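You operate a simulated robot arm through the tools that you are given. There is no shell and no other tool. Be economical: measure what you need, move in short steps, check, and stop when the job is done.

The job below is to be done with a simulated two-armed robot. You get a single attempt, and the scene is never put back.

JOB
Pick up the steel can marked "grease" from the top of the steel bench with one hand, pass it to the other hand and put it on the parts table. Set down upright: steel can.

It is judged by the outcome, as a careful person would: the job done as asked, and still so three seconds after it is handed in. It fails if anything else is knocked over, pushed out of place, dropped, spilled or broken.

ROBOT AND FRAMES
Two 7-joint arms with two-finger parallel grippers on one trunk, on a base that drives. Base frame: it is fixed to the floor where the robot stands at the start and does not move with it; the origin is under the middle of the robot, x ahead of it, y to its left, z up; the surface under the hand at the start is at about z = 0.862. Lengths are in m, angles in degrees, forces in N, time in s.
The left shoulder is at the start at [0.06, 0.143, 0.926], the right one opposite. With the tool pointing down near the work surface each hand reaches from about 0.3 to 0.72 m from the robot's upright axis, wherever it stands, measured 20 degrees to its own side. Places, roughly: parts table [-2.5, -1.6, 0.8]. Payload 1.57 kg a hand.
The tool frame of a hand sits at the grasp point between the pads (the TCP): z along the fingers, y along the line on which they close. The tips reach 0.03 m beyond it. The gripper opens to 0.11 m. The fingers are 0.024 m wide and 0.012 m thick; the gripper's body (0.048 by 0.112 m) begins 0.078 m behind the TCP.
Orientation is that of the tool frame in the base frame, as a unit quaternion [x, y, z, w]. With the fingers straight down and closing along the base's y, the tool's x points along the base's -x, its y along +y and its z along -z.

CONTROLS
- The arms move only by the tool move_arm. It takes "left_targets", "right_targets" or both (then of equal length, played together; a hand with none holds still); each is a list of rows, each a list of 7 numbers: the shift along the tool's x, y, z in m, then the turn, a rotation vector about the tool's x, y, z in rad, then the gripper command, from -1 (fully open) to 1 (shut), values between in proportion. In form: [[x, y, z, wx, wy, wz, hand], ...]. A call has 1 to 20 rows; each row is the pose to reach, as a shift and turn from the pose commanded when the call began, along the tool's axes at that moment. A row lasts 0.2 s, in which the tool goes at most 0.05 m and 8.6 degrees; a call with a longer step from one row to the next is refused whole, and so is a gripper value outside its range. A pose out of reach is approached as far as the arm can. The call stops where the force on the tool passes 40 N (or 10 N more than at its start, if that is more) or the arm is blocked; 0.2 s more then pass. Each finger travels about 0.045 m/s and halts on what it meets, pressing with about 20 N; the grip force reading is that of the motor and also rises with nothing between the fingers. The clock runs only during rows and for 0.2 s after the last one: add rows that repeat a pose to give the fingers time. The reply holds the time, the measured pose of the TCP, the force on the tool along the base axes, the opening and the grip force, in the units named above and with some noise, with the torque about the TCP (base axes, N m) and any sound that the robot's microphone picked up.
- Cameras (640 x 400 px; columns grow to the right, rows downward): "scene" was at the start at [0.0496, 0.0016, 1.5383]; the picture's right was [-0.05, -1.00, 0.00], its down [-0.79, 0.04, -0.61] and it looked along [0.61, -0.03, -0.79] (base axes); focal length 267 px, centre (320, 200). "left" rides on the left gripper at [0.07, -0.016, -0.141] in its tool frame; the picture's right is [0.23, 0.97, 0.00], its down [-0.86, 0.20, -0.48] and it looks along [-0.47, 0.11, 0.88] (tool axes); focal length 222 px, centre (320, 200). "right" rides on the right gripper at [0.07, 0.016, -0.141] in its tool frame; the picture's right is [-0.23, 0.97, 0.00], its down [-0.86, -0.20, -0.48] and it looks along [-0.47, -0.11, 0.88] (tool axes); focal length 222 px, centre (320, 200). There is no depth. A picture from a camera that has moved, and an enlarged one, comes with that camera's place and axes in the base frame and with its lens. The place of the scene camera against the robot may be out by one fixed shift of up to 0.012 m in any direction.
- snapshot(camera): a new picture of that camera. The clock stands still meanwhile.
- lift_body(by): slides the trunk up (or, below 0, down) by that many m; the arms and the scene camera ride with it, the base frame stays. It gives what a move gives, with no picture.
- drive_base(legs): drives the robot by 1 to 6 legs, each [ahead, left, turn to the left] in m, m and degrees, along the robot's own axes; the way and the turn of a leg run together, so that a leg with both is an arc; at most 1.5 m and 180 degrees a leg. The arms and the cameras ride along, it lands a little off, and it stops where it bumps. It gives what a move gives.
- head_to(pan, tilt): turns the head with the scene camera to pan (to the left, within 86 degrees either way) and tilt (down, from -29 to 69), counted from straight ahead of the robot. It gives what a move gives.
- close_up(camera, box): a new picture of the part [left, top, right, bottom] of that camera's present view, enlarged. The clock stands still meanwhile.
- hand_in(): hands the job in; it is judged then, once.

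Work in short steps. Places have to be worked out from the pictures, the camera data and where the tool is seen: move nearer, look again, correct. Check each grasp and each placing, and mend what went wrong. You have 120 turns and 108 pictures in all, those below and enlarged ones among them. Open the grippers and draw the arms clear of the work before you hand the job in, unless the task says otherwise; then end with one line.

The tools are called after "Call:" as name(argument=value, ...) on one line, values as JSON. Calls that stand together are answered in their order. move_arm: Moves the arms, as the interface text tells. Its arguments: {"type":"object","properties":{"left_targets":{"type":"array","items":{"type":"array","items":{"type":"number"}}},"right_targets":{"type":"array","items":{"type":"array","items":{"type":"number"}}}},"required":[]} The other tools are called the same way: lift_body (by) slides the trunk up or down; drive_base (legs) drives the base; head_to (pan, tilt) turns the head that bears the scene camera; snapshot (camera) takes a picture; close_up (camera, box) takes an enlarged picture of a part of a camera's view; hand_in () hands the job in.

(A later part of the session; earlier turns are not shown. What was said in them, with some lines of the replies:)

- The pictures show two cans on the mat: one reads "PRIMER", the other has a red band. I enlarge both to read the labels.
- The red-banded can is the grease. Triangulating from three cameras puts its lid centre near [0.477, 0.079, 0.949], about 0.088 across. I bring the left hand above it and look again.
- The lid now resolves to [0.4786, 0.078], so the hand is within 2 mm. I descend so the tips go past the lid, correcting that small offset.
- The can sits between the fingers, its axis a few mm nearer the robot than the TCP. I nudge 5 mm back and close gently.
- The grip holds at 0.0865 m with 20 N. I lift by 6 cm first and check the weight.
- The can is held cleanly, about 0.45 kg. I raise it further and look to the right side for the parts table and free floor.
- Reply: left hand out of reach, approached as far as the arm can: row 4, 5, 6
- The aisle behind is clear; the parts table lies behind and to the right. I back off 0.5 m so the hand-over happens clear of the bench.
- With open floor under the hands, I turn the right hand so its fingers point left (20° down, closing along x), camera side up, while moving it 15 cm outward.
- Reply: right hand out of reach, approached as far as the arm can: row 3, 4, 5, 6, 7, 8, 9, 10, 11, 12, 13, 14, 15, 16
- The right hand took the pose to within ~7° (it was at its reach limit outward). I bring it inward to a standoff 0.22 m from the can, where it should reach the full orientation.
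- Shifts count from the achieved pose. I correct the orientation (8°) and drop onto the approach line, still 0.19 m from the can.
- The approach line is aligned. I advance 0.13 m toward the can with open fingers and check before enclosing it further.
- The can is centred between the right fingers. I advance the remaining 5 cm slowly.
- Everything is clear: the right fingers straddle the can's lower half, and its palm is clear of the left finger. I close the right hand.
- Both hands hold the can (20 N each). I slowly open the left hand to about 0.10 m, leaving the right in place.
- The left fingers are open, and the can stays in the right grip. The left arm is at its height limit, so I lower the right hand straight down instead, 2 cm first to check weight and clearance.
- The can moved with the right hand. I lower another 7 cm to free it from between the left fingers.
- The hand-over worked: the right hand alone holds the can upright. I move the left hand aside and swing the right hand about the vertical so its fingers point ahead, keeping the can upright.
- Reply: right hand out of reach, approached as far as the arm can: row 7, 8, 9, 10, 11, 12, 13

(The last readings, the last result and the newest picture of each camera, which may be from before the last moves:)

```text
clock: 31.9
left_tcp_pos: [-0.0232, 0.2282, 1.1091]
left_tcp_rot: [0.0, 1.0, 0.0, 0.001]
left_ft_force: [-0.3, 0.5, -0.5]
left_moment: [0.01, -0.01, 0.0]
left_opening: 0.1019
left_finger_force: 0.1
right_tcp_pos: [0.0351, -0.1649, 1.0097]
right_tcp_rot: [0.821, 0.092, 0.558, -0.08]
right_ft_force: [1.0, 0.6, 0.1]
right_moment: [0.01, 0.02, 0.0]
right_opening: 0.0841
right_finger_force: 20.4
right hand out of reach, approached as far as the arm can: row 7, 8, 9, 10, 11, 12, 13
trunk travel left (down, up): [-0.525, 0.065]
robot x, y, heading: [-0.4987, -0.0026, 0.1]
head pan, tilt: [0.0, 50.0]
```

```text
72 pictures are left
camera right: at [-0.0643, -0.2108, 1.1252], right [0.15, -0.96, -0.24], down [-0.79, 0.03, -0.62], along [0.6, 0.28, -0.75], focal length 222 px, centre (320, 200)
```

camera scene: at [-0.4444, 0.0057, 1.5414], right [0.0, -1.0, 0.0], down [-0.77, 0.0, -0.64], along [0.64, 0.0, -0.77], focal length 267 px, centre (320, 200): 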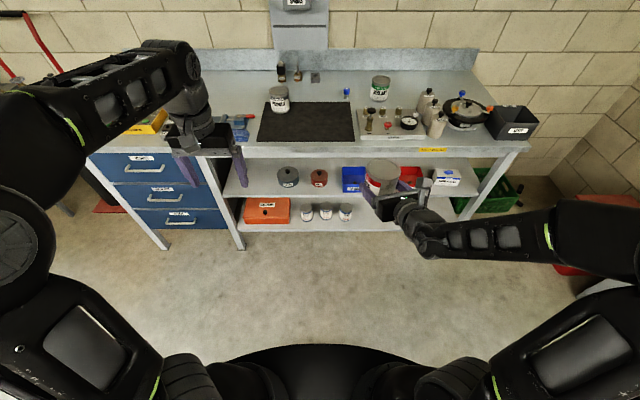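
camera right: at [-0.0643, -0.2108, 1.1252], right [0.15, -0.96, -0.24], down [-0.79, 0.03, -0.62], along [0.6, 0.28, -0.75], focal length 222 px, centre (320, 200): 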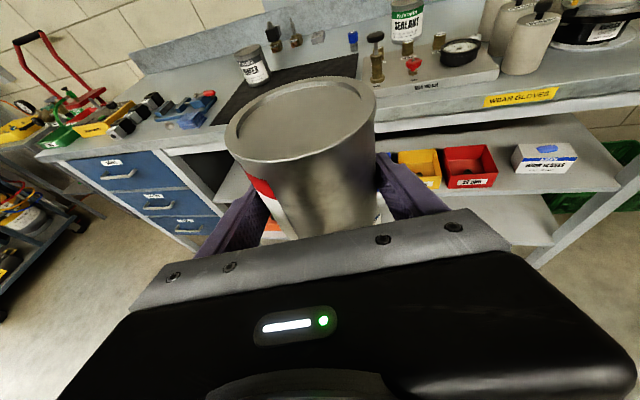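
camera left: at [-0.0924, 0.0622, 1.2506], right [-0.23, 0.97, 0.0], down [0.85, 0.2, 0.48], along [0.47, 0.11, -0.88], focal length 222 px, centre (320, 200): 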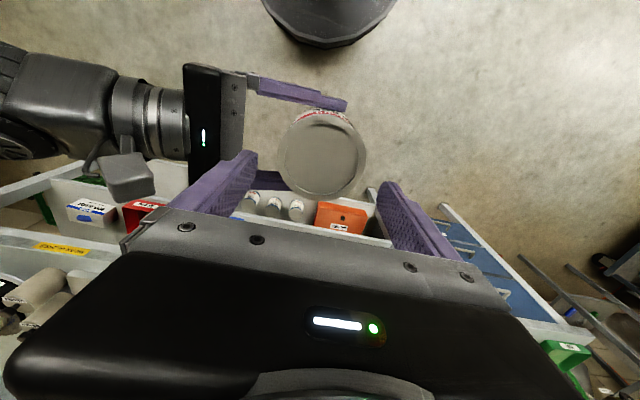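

The can is upright (y-axis level, tilt ~21°) in the right hand, yawed 15° — good enough to carry. I back off a little more and turn right 100° to view the parts table.

Call:
drive_base(legs=[[-0.3, 0, 0], [0, 0, -100]])

Call:
head_to(pan=-40, tilt=25)

Call:
snapshot(camera="scene")

```text
clock: 38.3
left_tcp_pos: [-0.6868, -0.5111, 1.1089]
left_tcp_rot: [0.782, 0.624, 0.0, 0.002]
left_ft_force: [0.9, -1.0, -0.4]
left_moment: [0.0, 0.02, 0.01]
left_opening: 0.1021
left_finger_force: 0.0
right_tcp_pos: [-1.0853, -0.4806, 1.0105]
right_tcp_rot: [0.584, -0.583, 0.411, 0.387]
right_ft_force: [-0.9, -0.3, -0.3]
right_moment: [0.08, -0.05, 0.0]
right_opening: 0.0838
right_finger_force: 20.6
trunk travel left (down, up): [-0.525, 0.065]
robot x, y, heading: [-0.8084, 0.0025, -102.8]
head pan, tilt: [0.0, 50.0]
```

```text
clock: 39.4
left_tcp_pos: [-0.6873, -0.5104, 1.1078]
left_tcp_rot: [0.782, 0.624, -0.001, 0.0]
left_ft_force: [0.0, 0.4, 1.0]
left_moment: [0.02, 0.0, 0.0]
left_opening: 0.1018
left_finger_force: 0.0
right_tcp_pos: [-1.084, -0.4812, 1.0101]
right_tcp_rot: [0.585, -0.583, 0.411, 0.386]
right_ft_force: [0.3, 1.3, 0.8]
right_moment: [0.08, -0.04, 0.01]
right_opening: 0.0838
right_finger_force: 19.6
trunk travel left (down, up): [-0.525, 0.065]
robot x, y, heading: [-0.8086, 0.0063, -102.9]
head pan, tilt: [-40.0, 25.0]
```

```text
71 pictures are left
camera scene: at [-0.8677, -0.0197, 1.5789], right [-0.61, 0.8, 0.0], down [0.34, 0.26, -0.91], along [-0.72, -0.55, -0.42], focal length 267 px, centre (320, 200)
```

scene: 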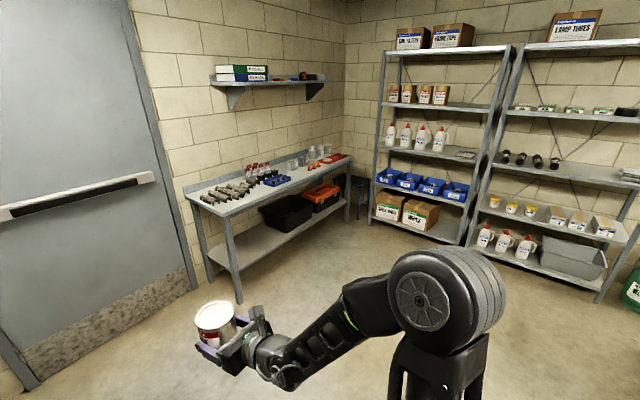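

The parts table stands against the wall with several things on it. I enlarge it to find free space.

Call:
close_up(camera="scene", box=[170, 120, 370, 245])

```text
3.20 times, centred on (270, 182) of scene
camera zoom: at [-0.8677, -0.0197, 1.5789], right [-0.61, 0.8, 0.0], down [0.34, 0.26, -0.91], along [-0.72, -0.55, -0.42], focal length 855 px, centre (480, 256)
```

zoom: 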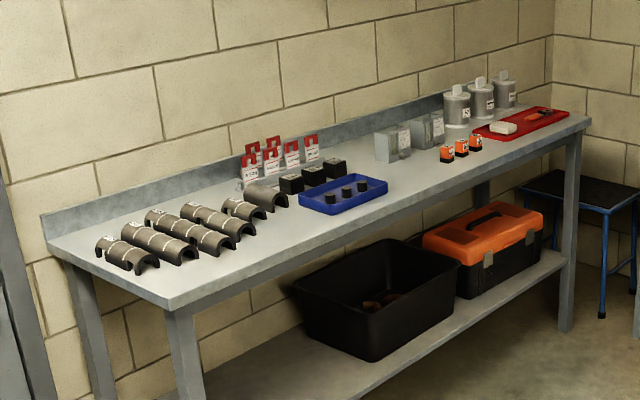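

Table top spans about x −1.66…−3.30, front edge y ≈ −1.40. A free patch near (−2.53, −1.49) lies between the blue tray and the orange batteries. I square up to the table and strafe right, staying well back.

Call:
drive_base(legs=[[0, 0, 12.9], [0, -1.5, 0]])

Call:
head_to(pan=-5, tilt=30)

Call:
snapshot(camera="scene")

```text
clock: 47.6
left_tcp_pos: [-2.06, -0.4873, 1.1087]
left_tcp_rot: [0.697, 0.717, 0.0, 0.001]
left_ft_force: [-0.2, 0.0, -0.4]
left_moment: [0.0, 0.01, -0.01]
left_opening: 0.1017
left_finger_force: 0.1
right_tcp_pos: [-2.453, -0.5573, 1.0097]
right_tcp_rot: [0.654, -0.505, 0.456, 0.331]
right_ft_force: [0.1, 0.0, 1.4]
right_moment: [0.07, -0.01, 0.01]
right_opening: 0.0837
right_finger_force: 19.4
trunk travel left (down, up): [-0.525, 0.065]
robot x, y, heading: [-2.3018, -0.0181, -88.5]
head pan, tilt: [-40.0, 25.0]
```

```text
clock: 48.6
left_tcp_pos: [-2.0597, -0.4872, 1.1082]
left_tcp_rot: [0.697, 0.717, 0.0, 0.001]
left_ft_force: [0.4, -0.6, 0.3]
left_moment: [-0.01, -0.02, -0.01]
left_opening: 0.1017
left_finger_force: 0.0
right_tcp_pos: [-2.4532, -0.5567, 1.0088]
right_tcp_rot: [0.653, -0.506, 0.456, 0.332]
right_ft_force: [0.0, -0.1, -0.1]
right_moment: [0.05, 0.07, -0.02]
right_opening: 0.0842
right_finger_force: 20.0
trunk travel left (down, up): [-0.525, 0.065]
robot x, y, heading: [-2.3005, -0.0229, -88.5]
head pan, tilt: [-5.0, 30.0]
```

```text
69 pictures are left
camera scene: at [-2.3045, -0.0758, 1.5709], right [-1.0, 0.06, 0.0], down [0.03, 0.5, -0.87], along [-0.05, -0.86, -0.5], focal length 267 px, centre (320, 200)
```

scene: 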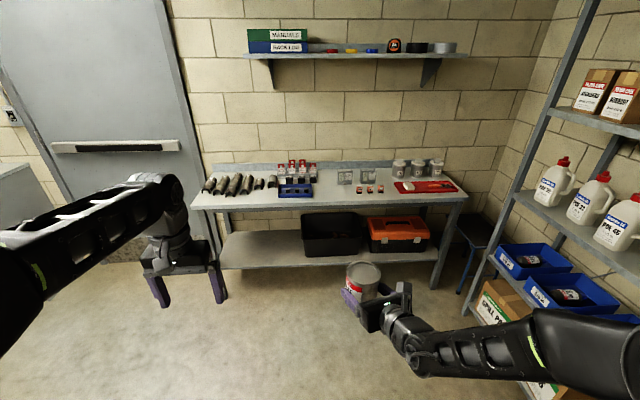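

I enlarge the table top from here to fix the free patch.

Call:
close_up(camera="scene", box=[190, 145, 480, 220])

```text
2.21 times, centred on (335, 182) of scene
camera zoom: at [-2.3045, -0.0758, 1.5709], right [-1.0, 0.06, 0.0], down [0.03, 0.5, -0.87], along [-0.05, -0.86, -0.5], focal length 590 px, centre (287, 239)
```

zoom: 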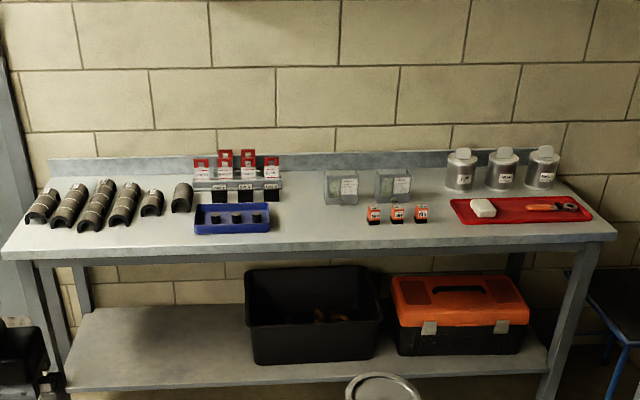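

The gap spans x ≈ −2.34…−2.60, so its middle is −2.47, almost straight ahead of the can. I drive 0.6 m ahead, can still high above the table's level, and look again.

Call:
drive_base(legs=[[0.6, 0, -1.5]])

Call:
head_to(pan=-15, tilt=48)

Call:
snapshot(camera="scene")

Call:
snapshot(camera="right")

```text
clock: 52.0
left_tcp_pos: [-2.066, -1.0951, 1.1086]
left_tcp_rot: [0.708, 0.707, 0.0, 0.0]
left_ft_force: [-0.7, 0.1, 0.1]
left_moment: [0.02, -0.01, 0.01]
left_opening: 0.1018
left_finger_force: 0.2
right_tcp_pos: [-2.4599, -1.1534, 1.0086]
right_tcp_rot: [0.646, -0.515, 0.451, 0.338]
right_ft_force: [-0.6, 0.2, 0.2]
right_moment: [0.08, -0.01, 0.01]
right_opening: 0.0837
right_finger_force: 20.0
trunk travel left (down, up): [-0.525, 0.065]
robot x, y, heading: [-2.2919, -0.6221, -90.0]
head pan, tilt: [-5.0, 30.0]
```

```text
clock: 52.8
left_tcp_pos: [-2.0663, -1.0948, 1.1076]
left_tcp_rot: [0.708, 0.707, -0.001, 0.001]
left_ft_force: [-0.2, 0.2, -0.3]
left_moment: [0.0, -0.05, -0.03]
left_opening: 0.1022
left_finger_force: 0.1
right_tcp_pos: [-2.4603, -1.1524, 1.0094]
right_tcp_rot: [0.646, -0.514, 0.452, 0.338]
right_ft_force: [-0.5, -0.3, 0.3]
right_moment: [0.05, 0.02, 0.0]
right_opening: 0.0841
right_finger_force: 19.9
trunk travel left (down, up): [-0.525, 0.065]
robot x, y, heading: [-2.294, -0.6191, -90.2]
head pan, tilt: [-15.0, 48.0]
```

```text
67 pictures are left
camera scene: at [-2.3108, -0.6627, 1.5442], right [-0.97, 0.26, 0.0], down [0.19, 0.72, -0.67], along [-0.17, -0.65, -0.74], focal length 267 px, centre (320, 200)
```

scene: 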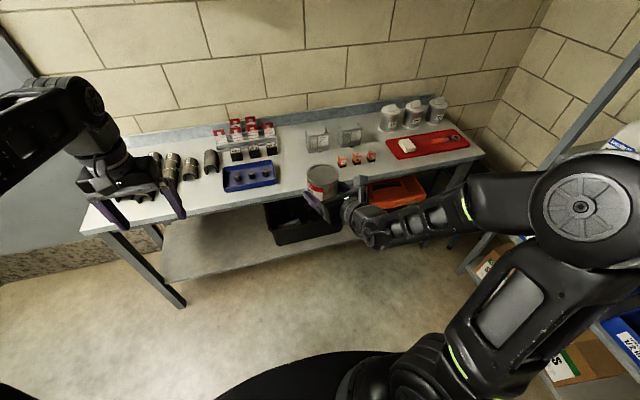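

```text
66 pictures are left
camera right: at [-2.5062, -1.0554, 1.125], right [-0.96, -0.15, -0.24], down [0.03, 0.79, -0.62], along [0.28, -0.6, -0.75], focal length 222 px, centre (320, 200)
```

right: 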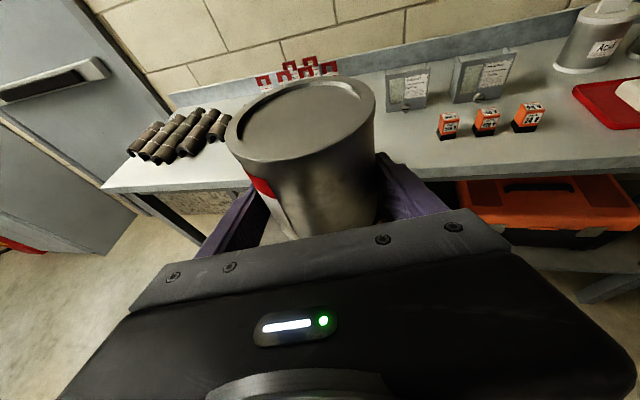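

Both cameras agree: batteries' left face x ≈ −2.62, tray's right edge x ≈ −2.34, table front edge y ≈ −1.355, table z ≈ 0.80. Target can centre (−2.475, −1.46). Before driving closer I look right to check the elbow's clearance to the rack.

Call:
head_to(pan=-75, tilt=45)

Call:
snapshot(camera="scene")

```text
clock: 54.1
left_tcp_pos: [-2.0657, -1.095, 1.1084]
left_tcp_rot: [0.708, 0.707, -0.001, 0.001]
left_ft_force: [-0.2, -0.3, 0.4]
left_moment: [0.0, 0.0, 0.03]
left_opening: 0.1017
left_finger_force: 0.0
right_tcp_pos: [-2.4608, -1.1532, 1.0093]
right_tcp_rot: [0.646, -0.515, 0.451, 0.338]
right_ft_force: [0.0, -1.1, 0.2]
right_moment: [0.04, -0.01, 0.0]
right_opening: 0.0841
right_finger_force: 19.8
trunk travel left (down, up): [-0.525, 0.065]
robot x, y, heading: [-2.2929, -0.6197, -90.1]
head pan, tilt: [-75.0, 45.0]
```

```text
65 pictures are left
camera scene: at [-2.3689, -0.6075, 1.5483], right [-0.26, 0.97, 0.0], down [0.68, 0.18, -0.71], along [-0.68, -0.18, -0.71], focal length 267 px, centre (320, 200)
```

scene: 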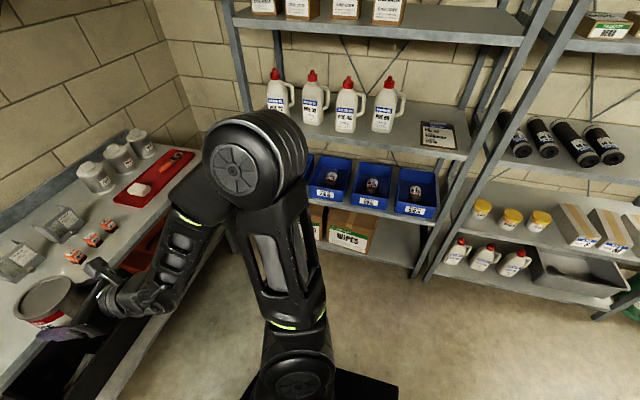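

The elbow is well clear of the rack (about 0.5 m). I drive 0.29 m ahead with the can still high, correcting 1.5 cm to the right.

Call:
drive_base(legs=[[0.29, -0.015, 0]])

Call:
head_to(pan=-15, tilt=55)

Call:
snapshot(camera="scene")

Call:
snapshot(camera="right")

```text
clock: 56.1
left_tcp_pos: [-2.0798, -1.3845, 1.107]
left_tcp_rot: [0.706, 0.708, 0.0, 0.0]
left_ft_force: [-0.7, 0.5, -0.1]
left_moment: [0.02, 0.03, -0.01]
left_opening: 0.1019
left_finger_force: 0.1
right_tcp_pos: [-2.4745, -1.4442, 1.0082]
right_tcp_rot: [0.647, -0.513, 0.452, 0.337]
right_ft_force: [-0.1, -0.2, -0.4]
right_moment: [0.08, 0.01, 0.01]
right_opening: 0.0839
right_finger_force: 19.8
trunk travel left (down, up): [-0.525, 0.065]
robot x, y, heading: [-2.3098, -0.9074, -90.0]
head pan, tilt: [-75.0, 45.0]
```

```text
clock: 57.4
left_tcp_pos: [-2.0802, -1.3834, 1.1086]
left_tcp_rot: [0.706, 0.708, -0.001, 0.001]
left_ft_force: [-0.5, -0.2, 0.3]
left_moment: [-0.01, -0.02, 0.0]
left_opening: 0.1014
left_finger_force: 0.0
right_tcp_pos: [-2.4739, -1.4435, 1.0093]
right_tcp_rot: [0.647, -0.513, 0.452, 0.337]
right_ft_force: [0.2, 0.3, -0.4]
right_moment: [0.08, 0.04, 0.02]
right_opening: 0.084
right_finger_force: 20.3
trunk travel left (down, up): [-0.525, 0.065]
robot x, y, heading: [-2.3108, -0.9135, -89.7]
head pan, tilt: [-15.0, 55.0]
```

```text
64 pictures are left
camera scene: at [-2.3244, -0.9459, 1.5349], right [-0.97, 0.26, 0.0], down [0.21, 0.79, -0.57], along [-0.15, -0.55, -0.82], focal length 267 px, centre (320, 200)
```

scene: 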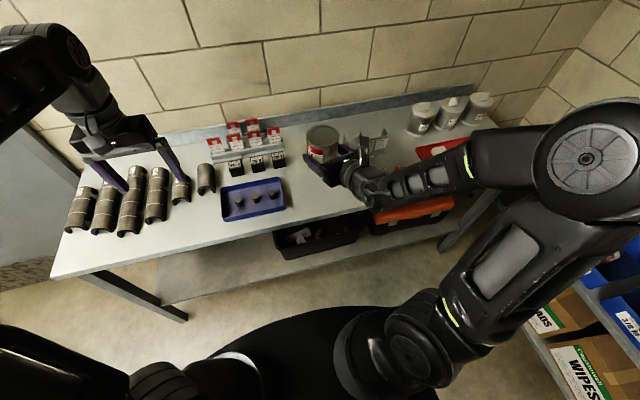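

```text
63 pictures are left
camera right: at [-2.5203, -1.3457, 1.125], right [-0.96, -0.16, -0.24], down [0.02, 0.79, -0.62], along [0.28, -0.6, -0.75], focal length 222 px, centre (320, 200)
```

right: 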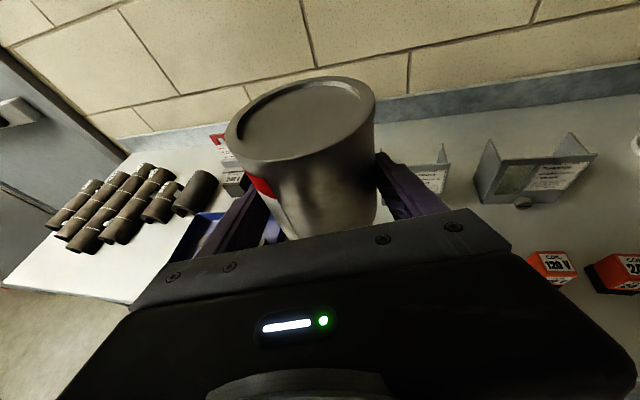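

The can is over the free patch, (−2.47, −1.455). I level the ~2° tilt and lower by 14 cm, then check.

Call:
move_arm(right_targets=[[-0.027, 0.001, 0.0106, -0.002, 0.005, -0.005, 1], [-0.054, 0.0017, 0.021, -0.004, 0.011, -0.01, 1], [-0.081, 0.0025, 0.032, -0.006, 0.016, -0.016, 1], [-0.108, 0.0033, 0.0424, -0.008, 0.022, -0.021, 1], [-0.13, 0.004, 0.051, -0.01, 0.027, -0.026, 1], [-0.13, 0.004, 0.051, -0.01, 0.027, -0.026, 1]])

Call:
snapshot(camera="right")

Call:
close_up(camera="scene", box=[210, 100, 450, 250])

```text
clock: 58.8
left_tcp_pos: [-2.0804, -1.3834, 1.1086]
left_tcp_rot: [0.706, 0.708, -0.001, 0.0]
left_ft_force: [0.5, -0.8, -0.5]
left_moment: [0.01, -0.01, 0.01]
left_opening: 0.1017
left_finger_force: 0.1
right_tcp_pos: [-2.4746, -1.4422, 0.8699]
right_tcp_rot: [0.646, -0.502, 0.454, 0.352]
right_ft_force: [-0.9, 0.2, 0.1]
right_moment: [0.05, 0.01, 0.0]
right_opening: 0.084
right_finger_force: 20.5
trunk travel left (down, up): [-0.525, 0.065]
robot x, y, heading: [-2.3112, -0.9119, -89.8]
head pan, tilt: [-15.0, 55.0]
```

```text
62 pictures are left
camera right: at [-2.5185, -1.342, 0.9835], right [-0.96, -0.16, -0.21], down [0.01, 0.77, -0.64], along [0.27, -0.62, -0.74], focal length 222 px, centre (320, 200)
```

right: 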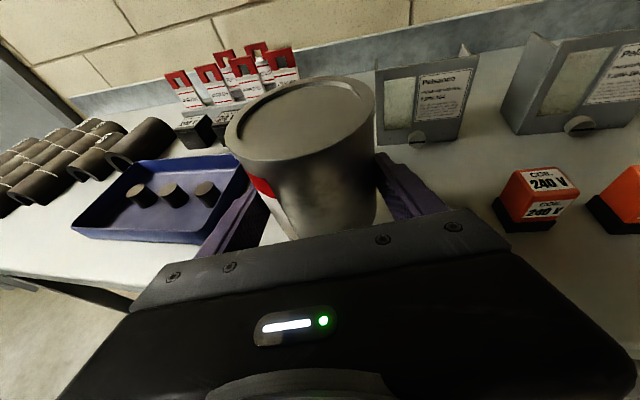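

```text
2.67 times, centred on (330, 175) of scene
camera zoom: at [-2.3242, -0.9457, 1.5349], right [-0.97, 0.26, 0.0], down [0.21, 0.79, -0.57], along [-0.15, -0.55, -0.82], focal length 712 px, centre (293, 267)
```

zoom: 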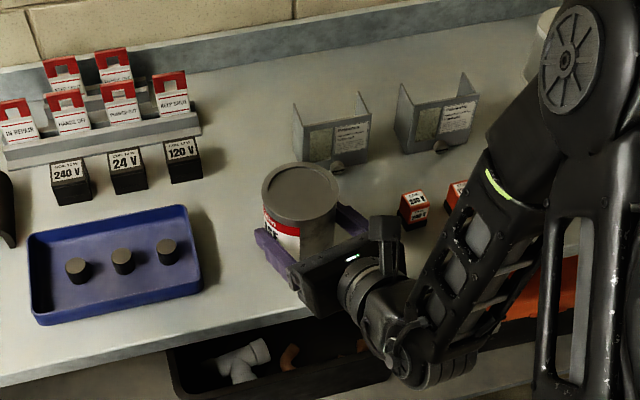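

Clear on all sides and now level. I lower 2.8 cm; the can bottom should then be about 8 mm above the top.

Call:
move_arm(right_targets=[[-0.0094, 0, 0.0034, 0, 0, 0, 1], [-0.0188, 0, 0.0068, 0, 0, 0, 1], [-0.0263, 0, 0.0095, 0, 0, 0, 1], [-0.0263, 0, 0.0095, 0, 0, 0, 1]])

Call:
close_up(camera="scene", box=[270, 130, 390, 205])

```text
clock: 59.8
left_tcp_pos: [-2.0799, -1.3848, 1.1086]
left_tcp_rot: [0.707, 0.708, -0.001, 0.0]
left_ft_force: [0.2, 0.0, -0.2]
left_moment: [0.02, 0.0, 0.01]
left_opening: 0.1018
left_finger_force: 0.1
right_tcp_pos: [-2.4742, -1.443, 0.8425]
right_tcp_rot: [0.645, -0.504, 0.453, 0.354]
right_ft_force: [-0.1, 0.5, 0.0]
right_moment: [0.05, 0.03, 0.02]
right_opening: 0.0838
right_finger_force: 20.0
trunk travel left (down, up): [-0.525, 0.065]
robot x, y, heading: [-2.3081, -0.9084, -89.8]
head pan, tilt: [-15.0, 55.0]
```

```text
5.33 times, centred on (330, 168) of scene
camera zoom: at [-2.3243, -0.9459, 1.5349], right [-0.97, 0.26, 0.0], down [0.21, 0.79, -0.57], along [-0.15, -0.55, -0.82], focal length 1425 px, centre (267, 373)
```

zoom: 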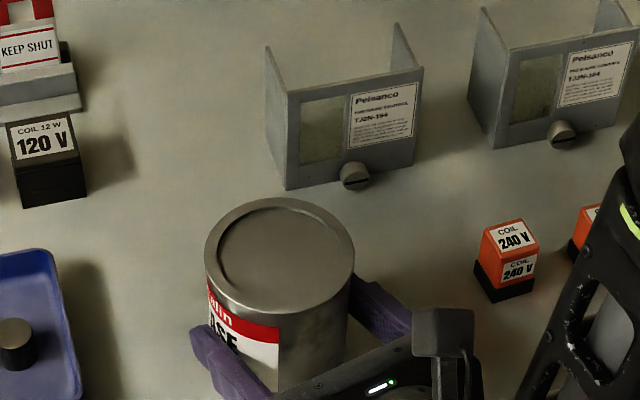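

Still no contact, readings near zero. I continue down in 2 mm steps, watching for contact force.

Call:
move_arm(right_targets=[[-0.0019, 0, 0.0007, 0, 0, 0, 1], [-0.0038, 0, 0.0014, 0, 0, 0, 1], [-0.0056, 0, 0.002, 0, 0, 0, 1], [-0.0056, 0, 0.002, 0, 0, 0, 1]])

```text
clock: 60.8
left_tcp_pos: [-2.0794, -1.3842, 1.1091]
left_tcp_rot: [0.706, 0.708, -0.001, 0.0]
left_ft_force: [-0.1, -0.4, -0.1]
left_moment: [-0.02, 0.0, -0.01]
left_opening: 0.1019
left_finger_force: 0.1
right_tcp_pos: [-2.474, -1.4436, 0.8365]
right_tcp_rot: [0.646, -0.502, 0.454, 0.353]
right_ft_force: [-0.6, -0.5, 0.0]
right_moment: [0.07, 0.03, 0.0]
right_opening: 0.0837
right_finger_force: 20.2
trunk travel left (down, up): [-0.525, 0.065]
robot x, y, heading: [-2.3087, -0.9099, -90.0]
head pan, tilt: [-15.0, 55.0]
```

No contact yet; another 3 mm.

Call:
move_arm(right_targets=[[-0.0014, 0, 0.0005, 0, 0, 0, 1], [-0.0028, 0, 0.001, 0, 0, 0, 1], [-0.0028, 0, 0.001, 0, 0, 0, 1]])

```text
clock: 61.6
left_tcp_pos: [-2.078, -1.3833, 1.1087]
left_tcp_rot: [0.706, 0.708, -0.001, 0.001]
left_ft_force: [0.0, 0.0, 0.6]
left_moment: [0.01, 0.02, 0.04]
left_opening: 0.1019
left_finger_force: 0.1
right_tcp_pos: [-2.4754, -1.4429, 0.8359]
right_tcp_rot: [0.645, -0.502, 0.455, 0.355]
right_ft_force: [-2.0, 0.5, 7.9]
right_moment: [0.4, -0.04, 0.1]
right_opening: 0.0837
right_finger_force: 20.3
trunk travel left (down, up): [-0.525, 0.065]
robot x, y, heading: [-2.3113, -0.9107, -89.9]
head pan, tilt: [-15.0, 55.0]
```

Contact: 7.9 N upward at z = 0.836, so the can stands on the table. I open the right hand gradually.

Call:
move_arm(right_targets=[[0.0005, 0, -0.0002, 0, 0, 0, -0.5], [0.0005, 0, -0.0002, 0, 0, 0, -0.6], [0.0005, 0, -0.0002, 0, 0, 0, -0.7], [0.0005, 0, -0.0002, 0, 0, 0, -0.8], [0.0005, 0, -0.0002, 0, 0, 0, -0.9], [0.0005, 0, -0.0002, 0, 0, 0, -1], [0.0005, 0, -0.0002, 0, 0, 0, -1], [0.0005, 0, -0.0002, 0, 0, 0, -1]])

Call:
snapshot(camera="right")

Call:
close_up(camera="scene", box=[270, 130, 390, 205])

```text
clock: 63.4
left_tcp_pos: [-2.0796, -1.3832, 1.1093]
left_tcp_rot: [0.707, 0.708, 0.0, 0.0]
left_ft_force: [0.2, -0.5, 0.2]
left_moment: [-0.02, 0.01, 0.0]
left_opening: 0.1018
left_finger_force: 0.1
right_tcp_pos: [-2.4749, -1.4431, 0.8346]
right_tcp_rot: [0.646, -0.502, 0.454, 0.353]
right_ft_force: [0.7, -0.1, -0.5]
right_moment: [-0.01, 0.02, -0.03]
right_opening: 0.1102
right_finger_force: 0.0
trunk travel left (down, up): [-0.525, 0.065]
robot x, y, heading: [-2.31, -0.9073, -89.7]
head pan, tilt: [-15.0, 55.0]
```

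```text
59 pictures are left
camera right: at [-2.5181, -1.3418, 0.9476], right [-0.96, -0.16, -0.21], down [0.01, 0.77, -0.64], along [0.27, -0.62, -0.74], focal length 222 px, centre (320, 200)
```

right: 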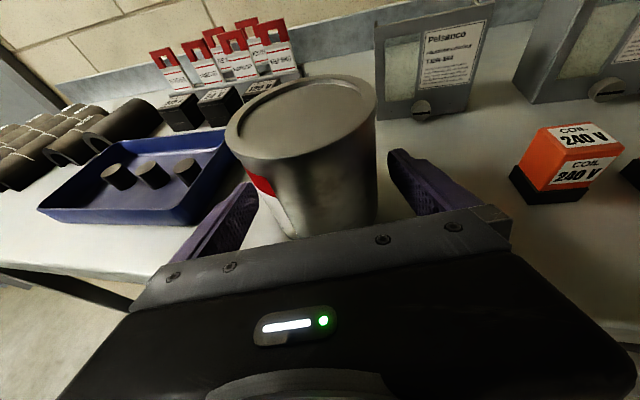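

```text
5.33 times, centred on (330, 168) of scene
camera zoom: at [-2.3242, -0.9455, 1.5349], right [-0.97, 0.26, 0.0], down [0.21, 0.79, -0.57], along [-0.15, -0.55, -0.82], focal length 1425 px, centre (267, 373)
```

zoom: 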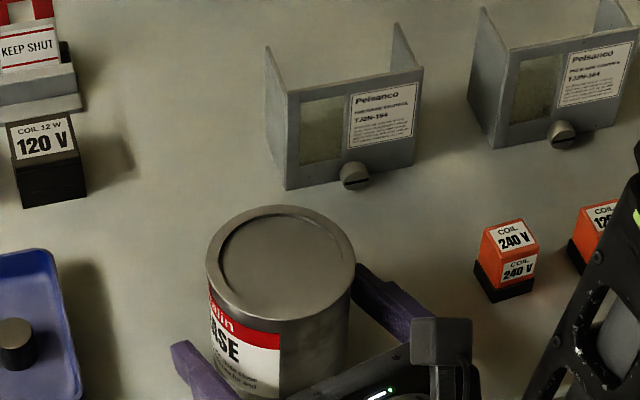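

The can stands free between open fingers. I withdraw the right hand straight back along its fingers.

Call:
move_arm(right_targets=[[0, 0, -0.015, 0, 0, 0, -1], [0, 0, -0.035, 0, 0, 0, -1], [0, 0, -0.06, 0, 0, 0, -1], [0, 0, -0.09, 0, 0, 0, -1], [0, 0, -0.12, 0, 0, 0, -1], [0, 0, -0.12, 0, 0, 0, -1]])

Call:
snapshot(camera="right")

Call:
snapshot(camera="scene")

```text
clock: 64.8
left_tcp_pos: [-2.079, -1.384, 1.109]
left_tcp_rot: [0.707, 0.708, 0.0, 0.001]
left_ft_force: [-0.4, -0.6, 0.1]
left_moment: [0.01, -0.02, -0.02]
left_opening: 0.1016
left_finger_force: 0.0
right_tcp_pos: [-2.522, -1.3766, 0.8345]
right_tcp_rot: [0.645, -0.503, 0.454, 0.354]
right_ft_force: [1.4, -0.2, 0.2]
right_moment: [-0.03, 0.02, 0.0]
right_opening: 0.1101
right_finger_force: 0.0
right hand out of reach, approached as far as the arm can: row 3, 4, 5, 6
trunk travel left (down, up): [-0.525, 0.065]
robot x, y, heading: [-2.3097, -0.9124, -89.9]
head pan, tilt: [-15.0, 55.0]
```

```text
57 pictures are left
camera right: at [-2.5651, -1.2758, 0.9462], right [-0.96, -0.16, -0.21], down [0.01, 0.77, -0.64], along [0.27, -0.62, -0.74], focal length 222 px, centre (320, 200)
```

right: 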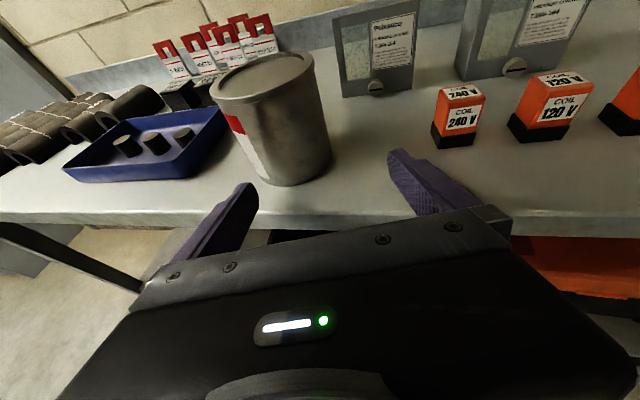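

```text
56 pictures are left
camera scene: at [-2.3239, -0.9455, 1.5349], right [-0.97, 0.26, 0.0], down [0.21, 0.79, -0.57], along [-0.15, -0.55, -0.82], focal length 267 px, centre (320, 200)
```

scene: 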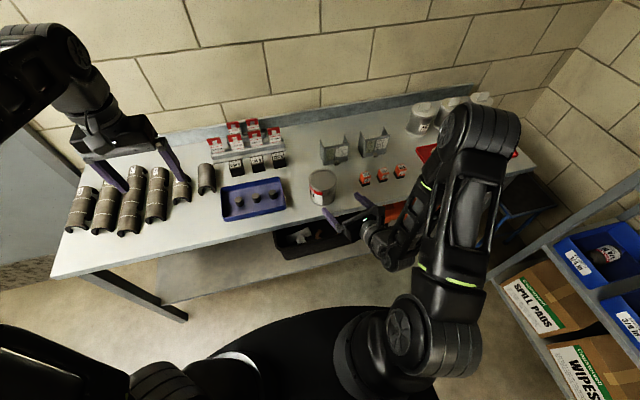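

The fingers are clear of the can, which stands upright. The arm folded up, so I back the base away straight for the rest.

Call:
drive_base(legs=[[-0.4, 0, 0]])

Call:
snapshot(camera="scene")

Call:
close_up(camera="scene", box=[190, 80, 480, 230])

```text
clock: 67.3
left_tcp_pos: [-2.0783, -0.9768, 1.1091]
left_tcp_rot: [0.705, 0.709, 0.0, 0.0]
left_ft_force: [-0.3, -0.2, -0.7]
left_moment: [-0.05, -0.01, -0.01]
left_opening: 0.1022
left_finger_force: 0.0
right_tcp_pos: [-2.5202, -0.974, 0.8336]
right_tcp_rot: [0.647, -0.5, 0.455, 0.352]
right_ft_force: [0.3, 0.1, -0.3]
right_moment: [0.01, 0.01, 0.0]
right_opening: 0.1099
right_finger_force: 0.2
trunk travel left (down, up): [-0.525, 0.065]
robot x, y, heading: [-2.3161, -0.5077, -89.4]
head pan, tilt: [-15.0, 55.0]
```

```text
55 pictures are left
camera scene: at [-2.3255, -0.5402, 1.535], right [-0.97, 0.25, 0.0], down [0.21, 0.79, -0.57], along [-0.14, -0.56, -0.82], focal length 267 px, centre (320, 200)
```

scene: 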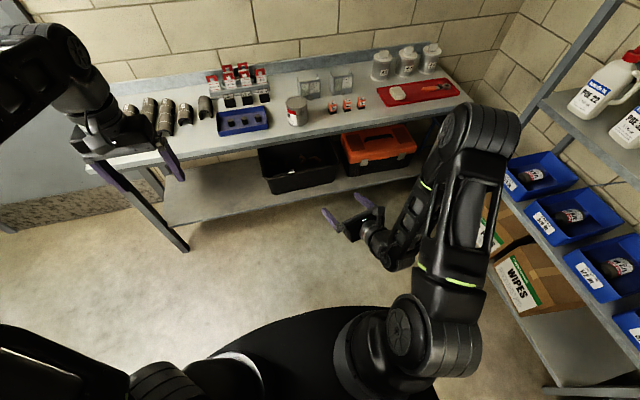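

```text
2.21 times, centred on (335, 155) of scene
camera zoom: at [-2.3255, -0.5402, 1.535], right [-0.97, 0.25, 0.0], down [0.21, 0.79, -0.57], along [-0.14, -0.56, -0.82], focal length 590 px, centre (287, 299)
```

zoom: 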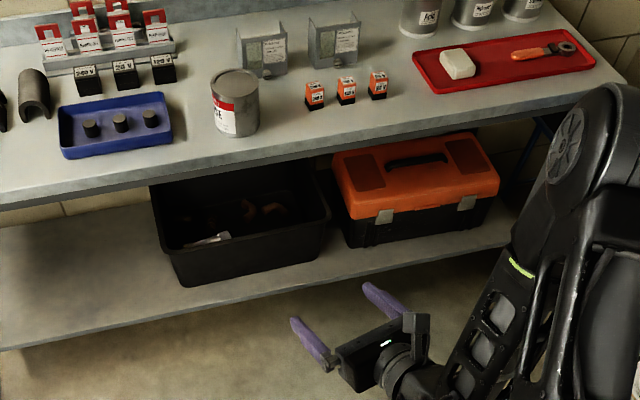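

The grease can stands upright on the parts table, nothing around it has moved, and both hands are open and clear. I hand in.

Call:
hand_in()

```text
The job is handed in.
```

The job is done and handed in: I picked up the grease can with the left hand, passed it to the right hand in the air, and set it upright on the parts table without disturbing anything else.
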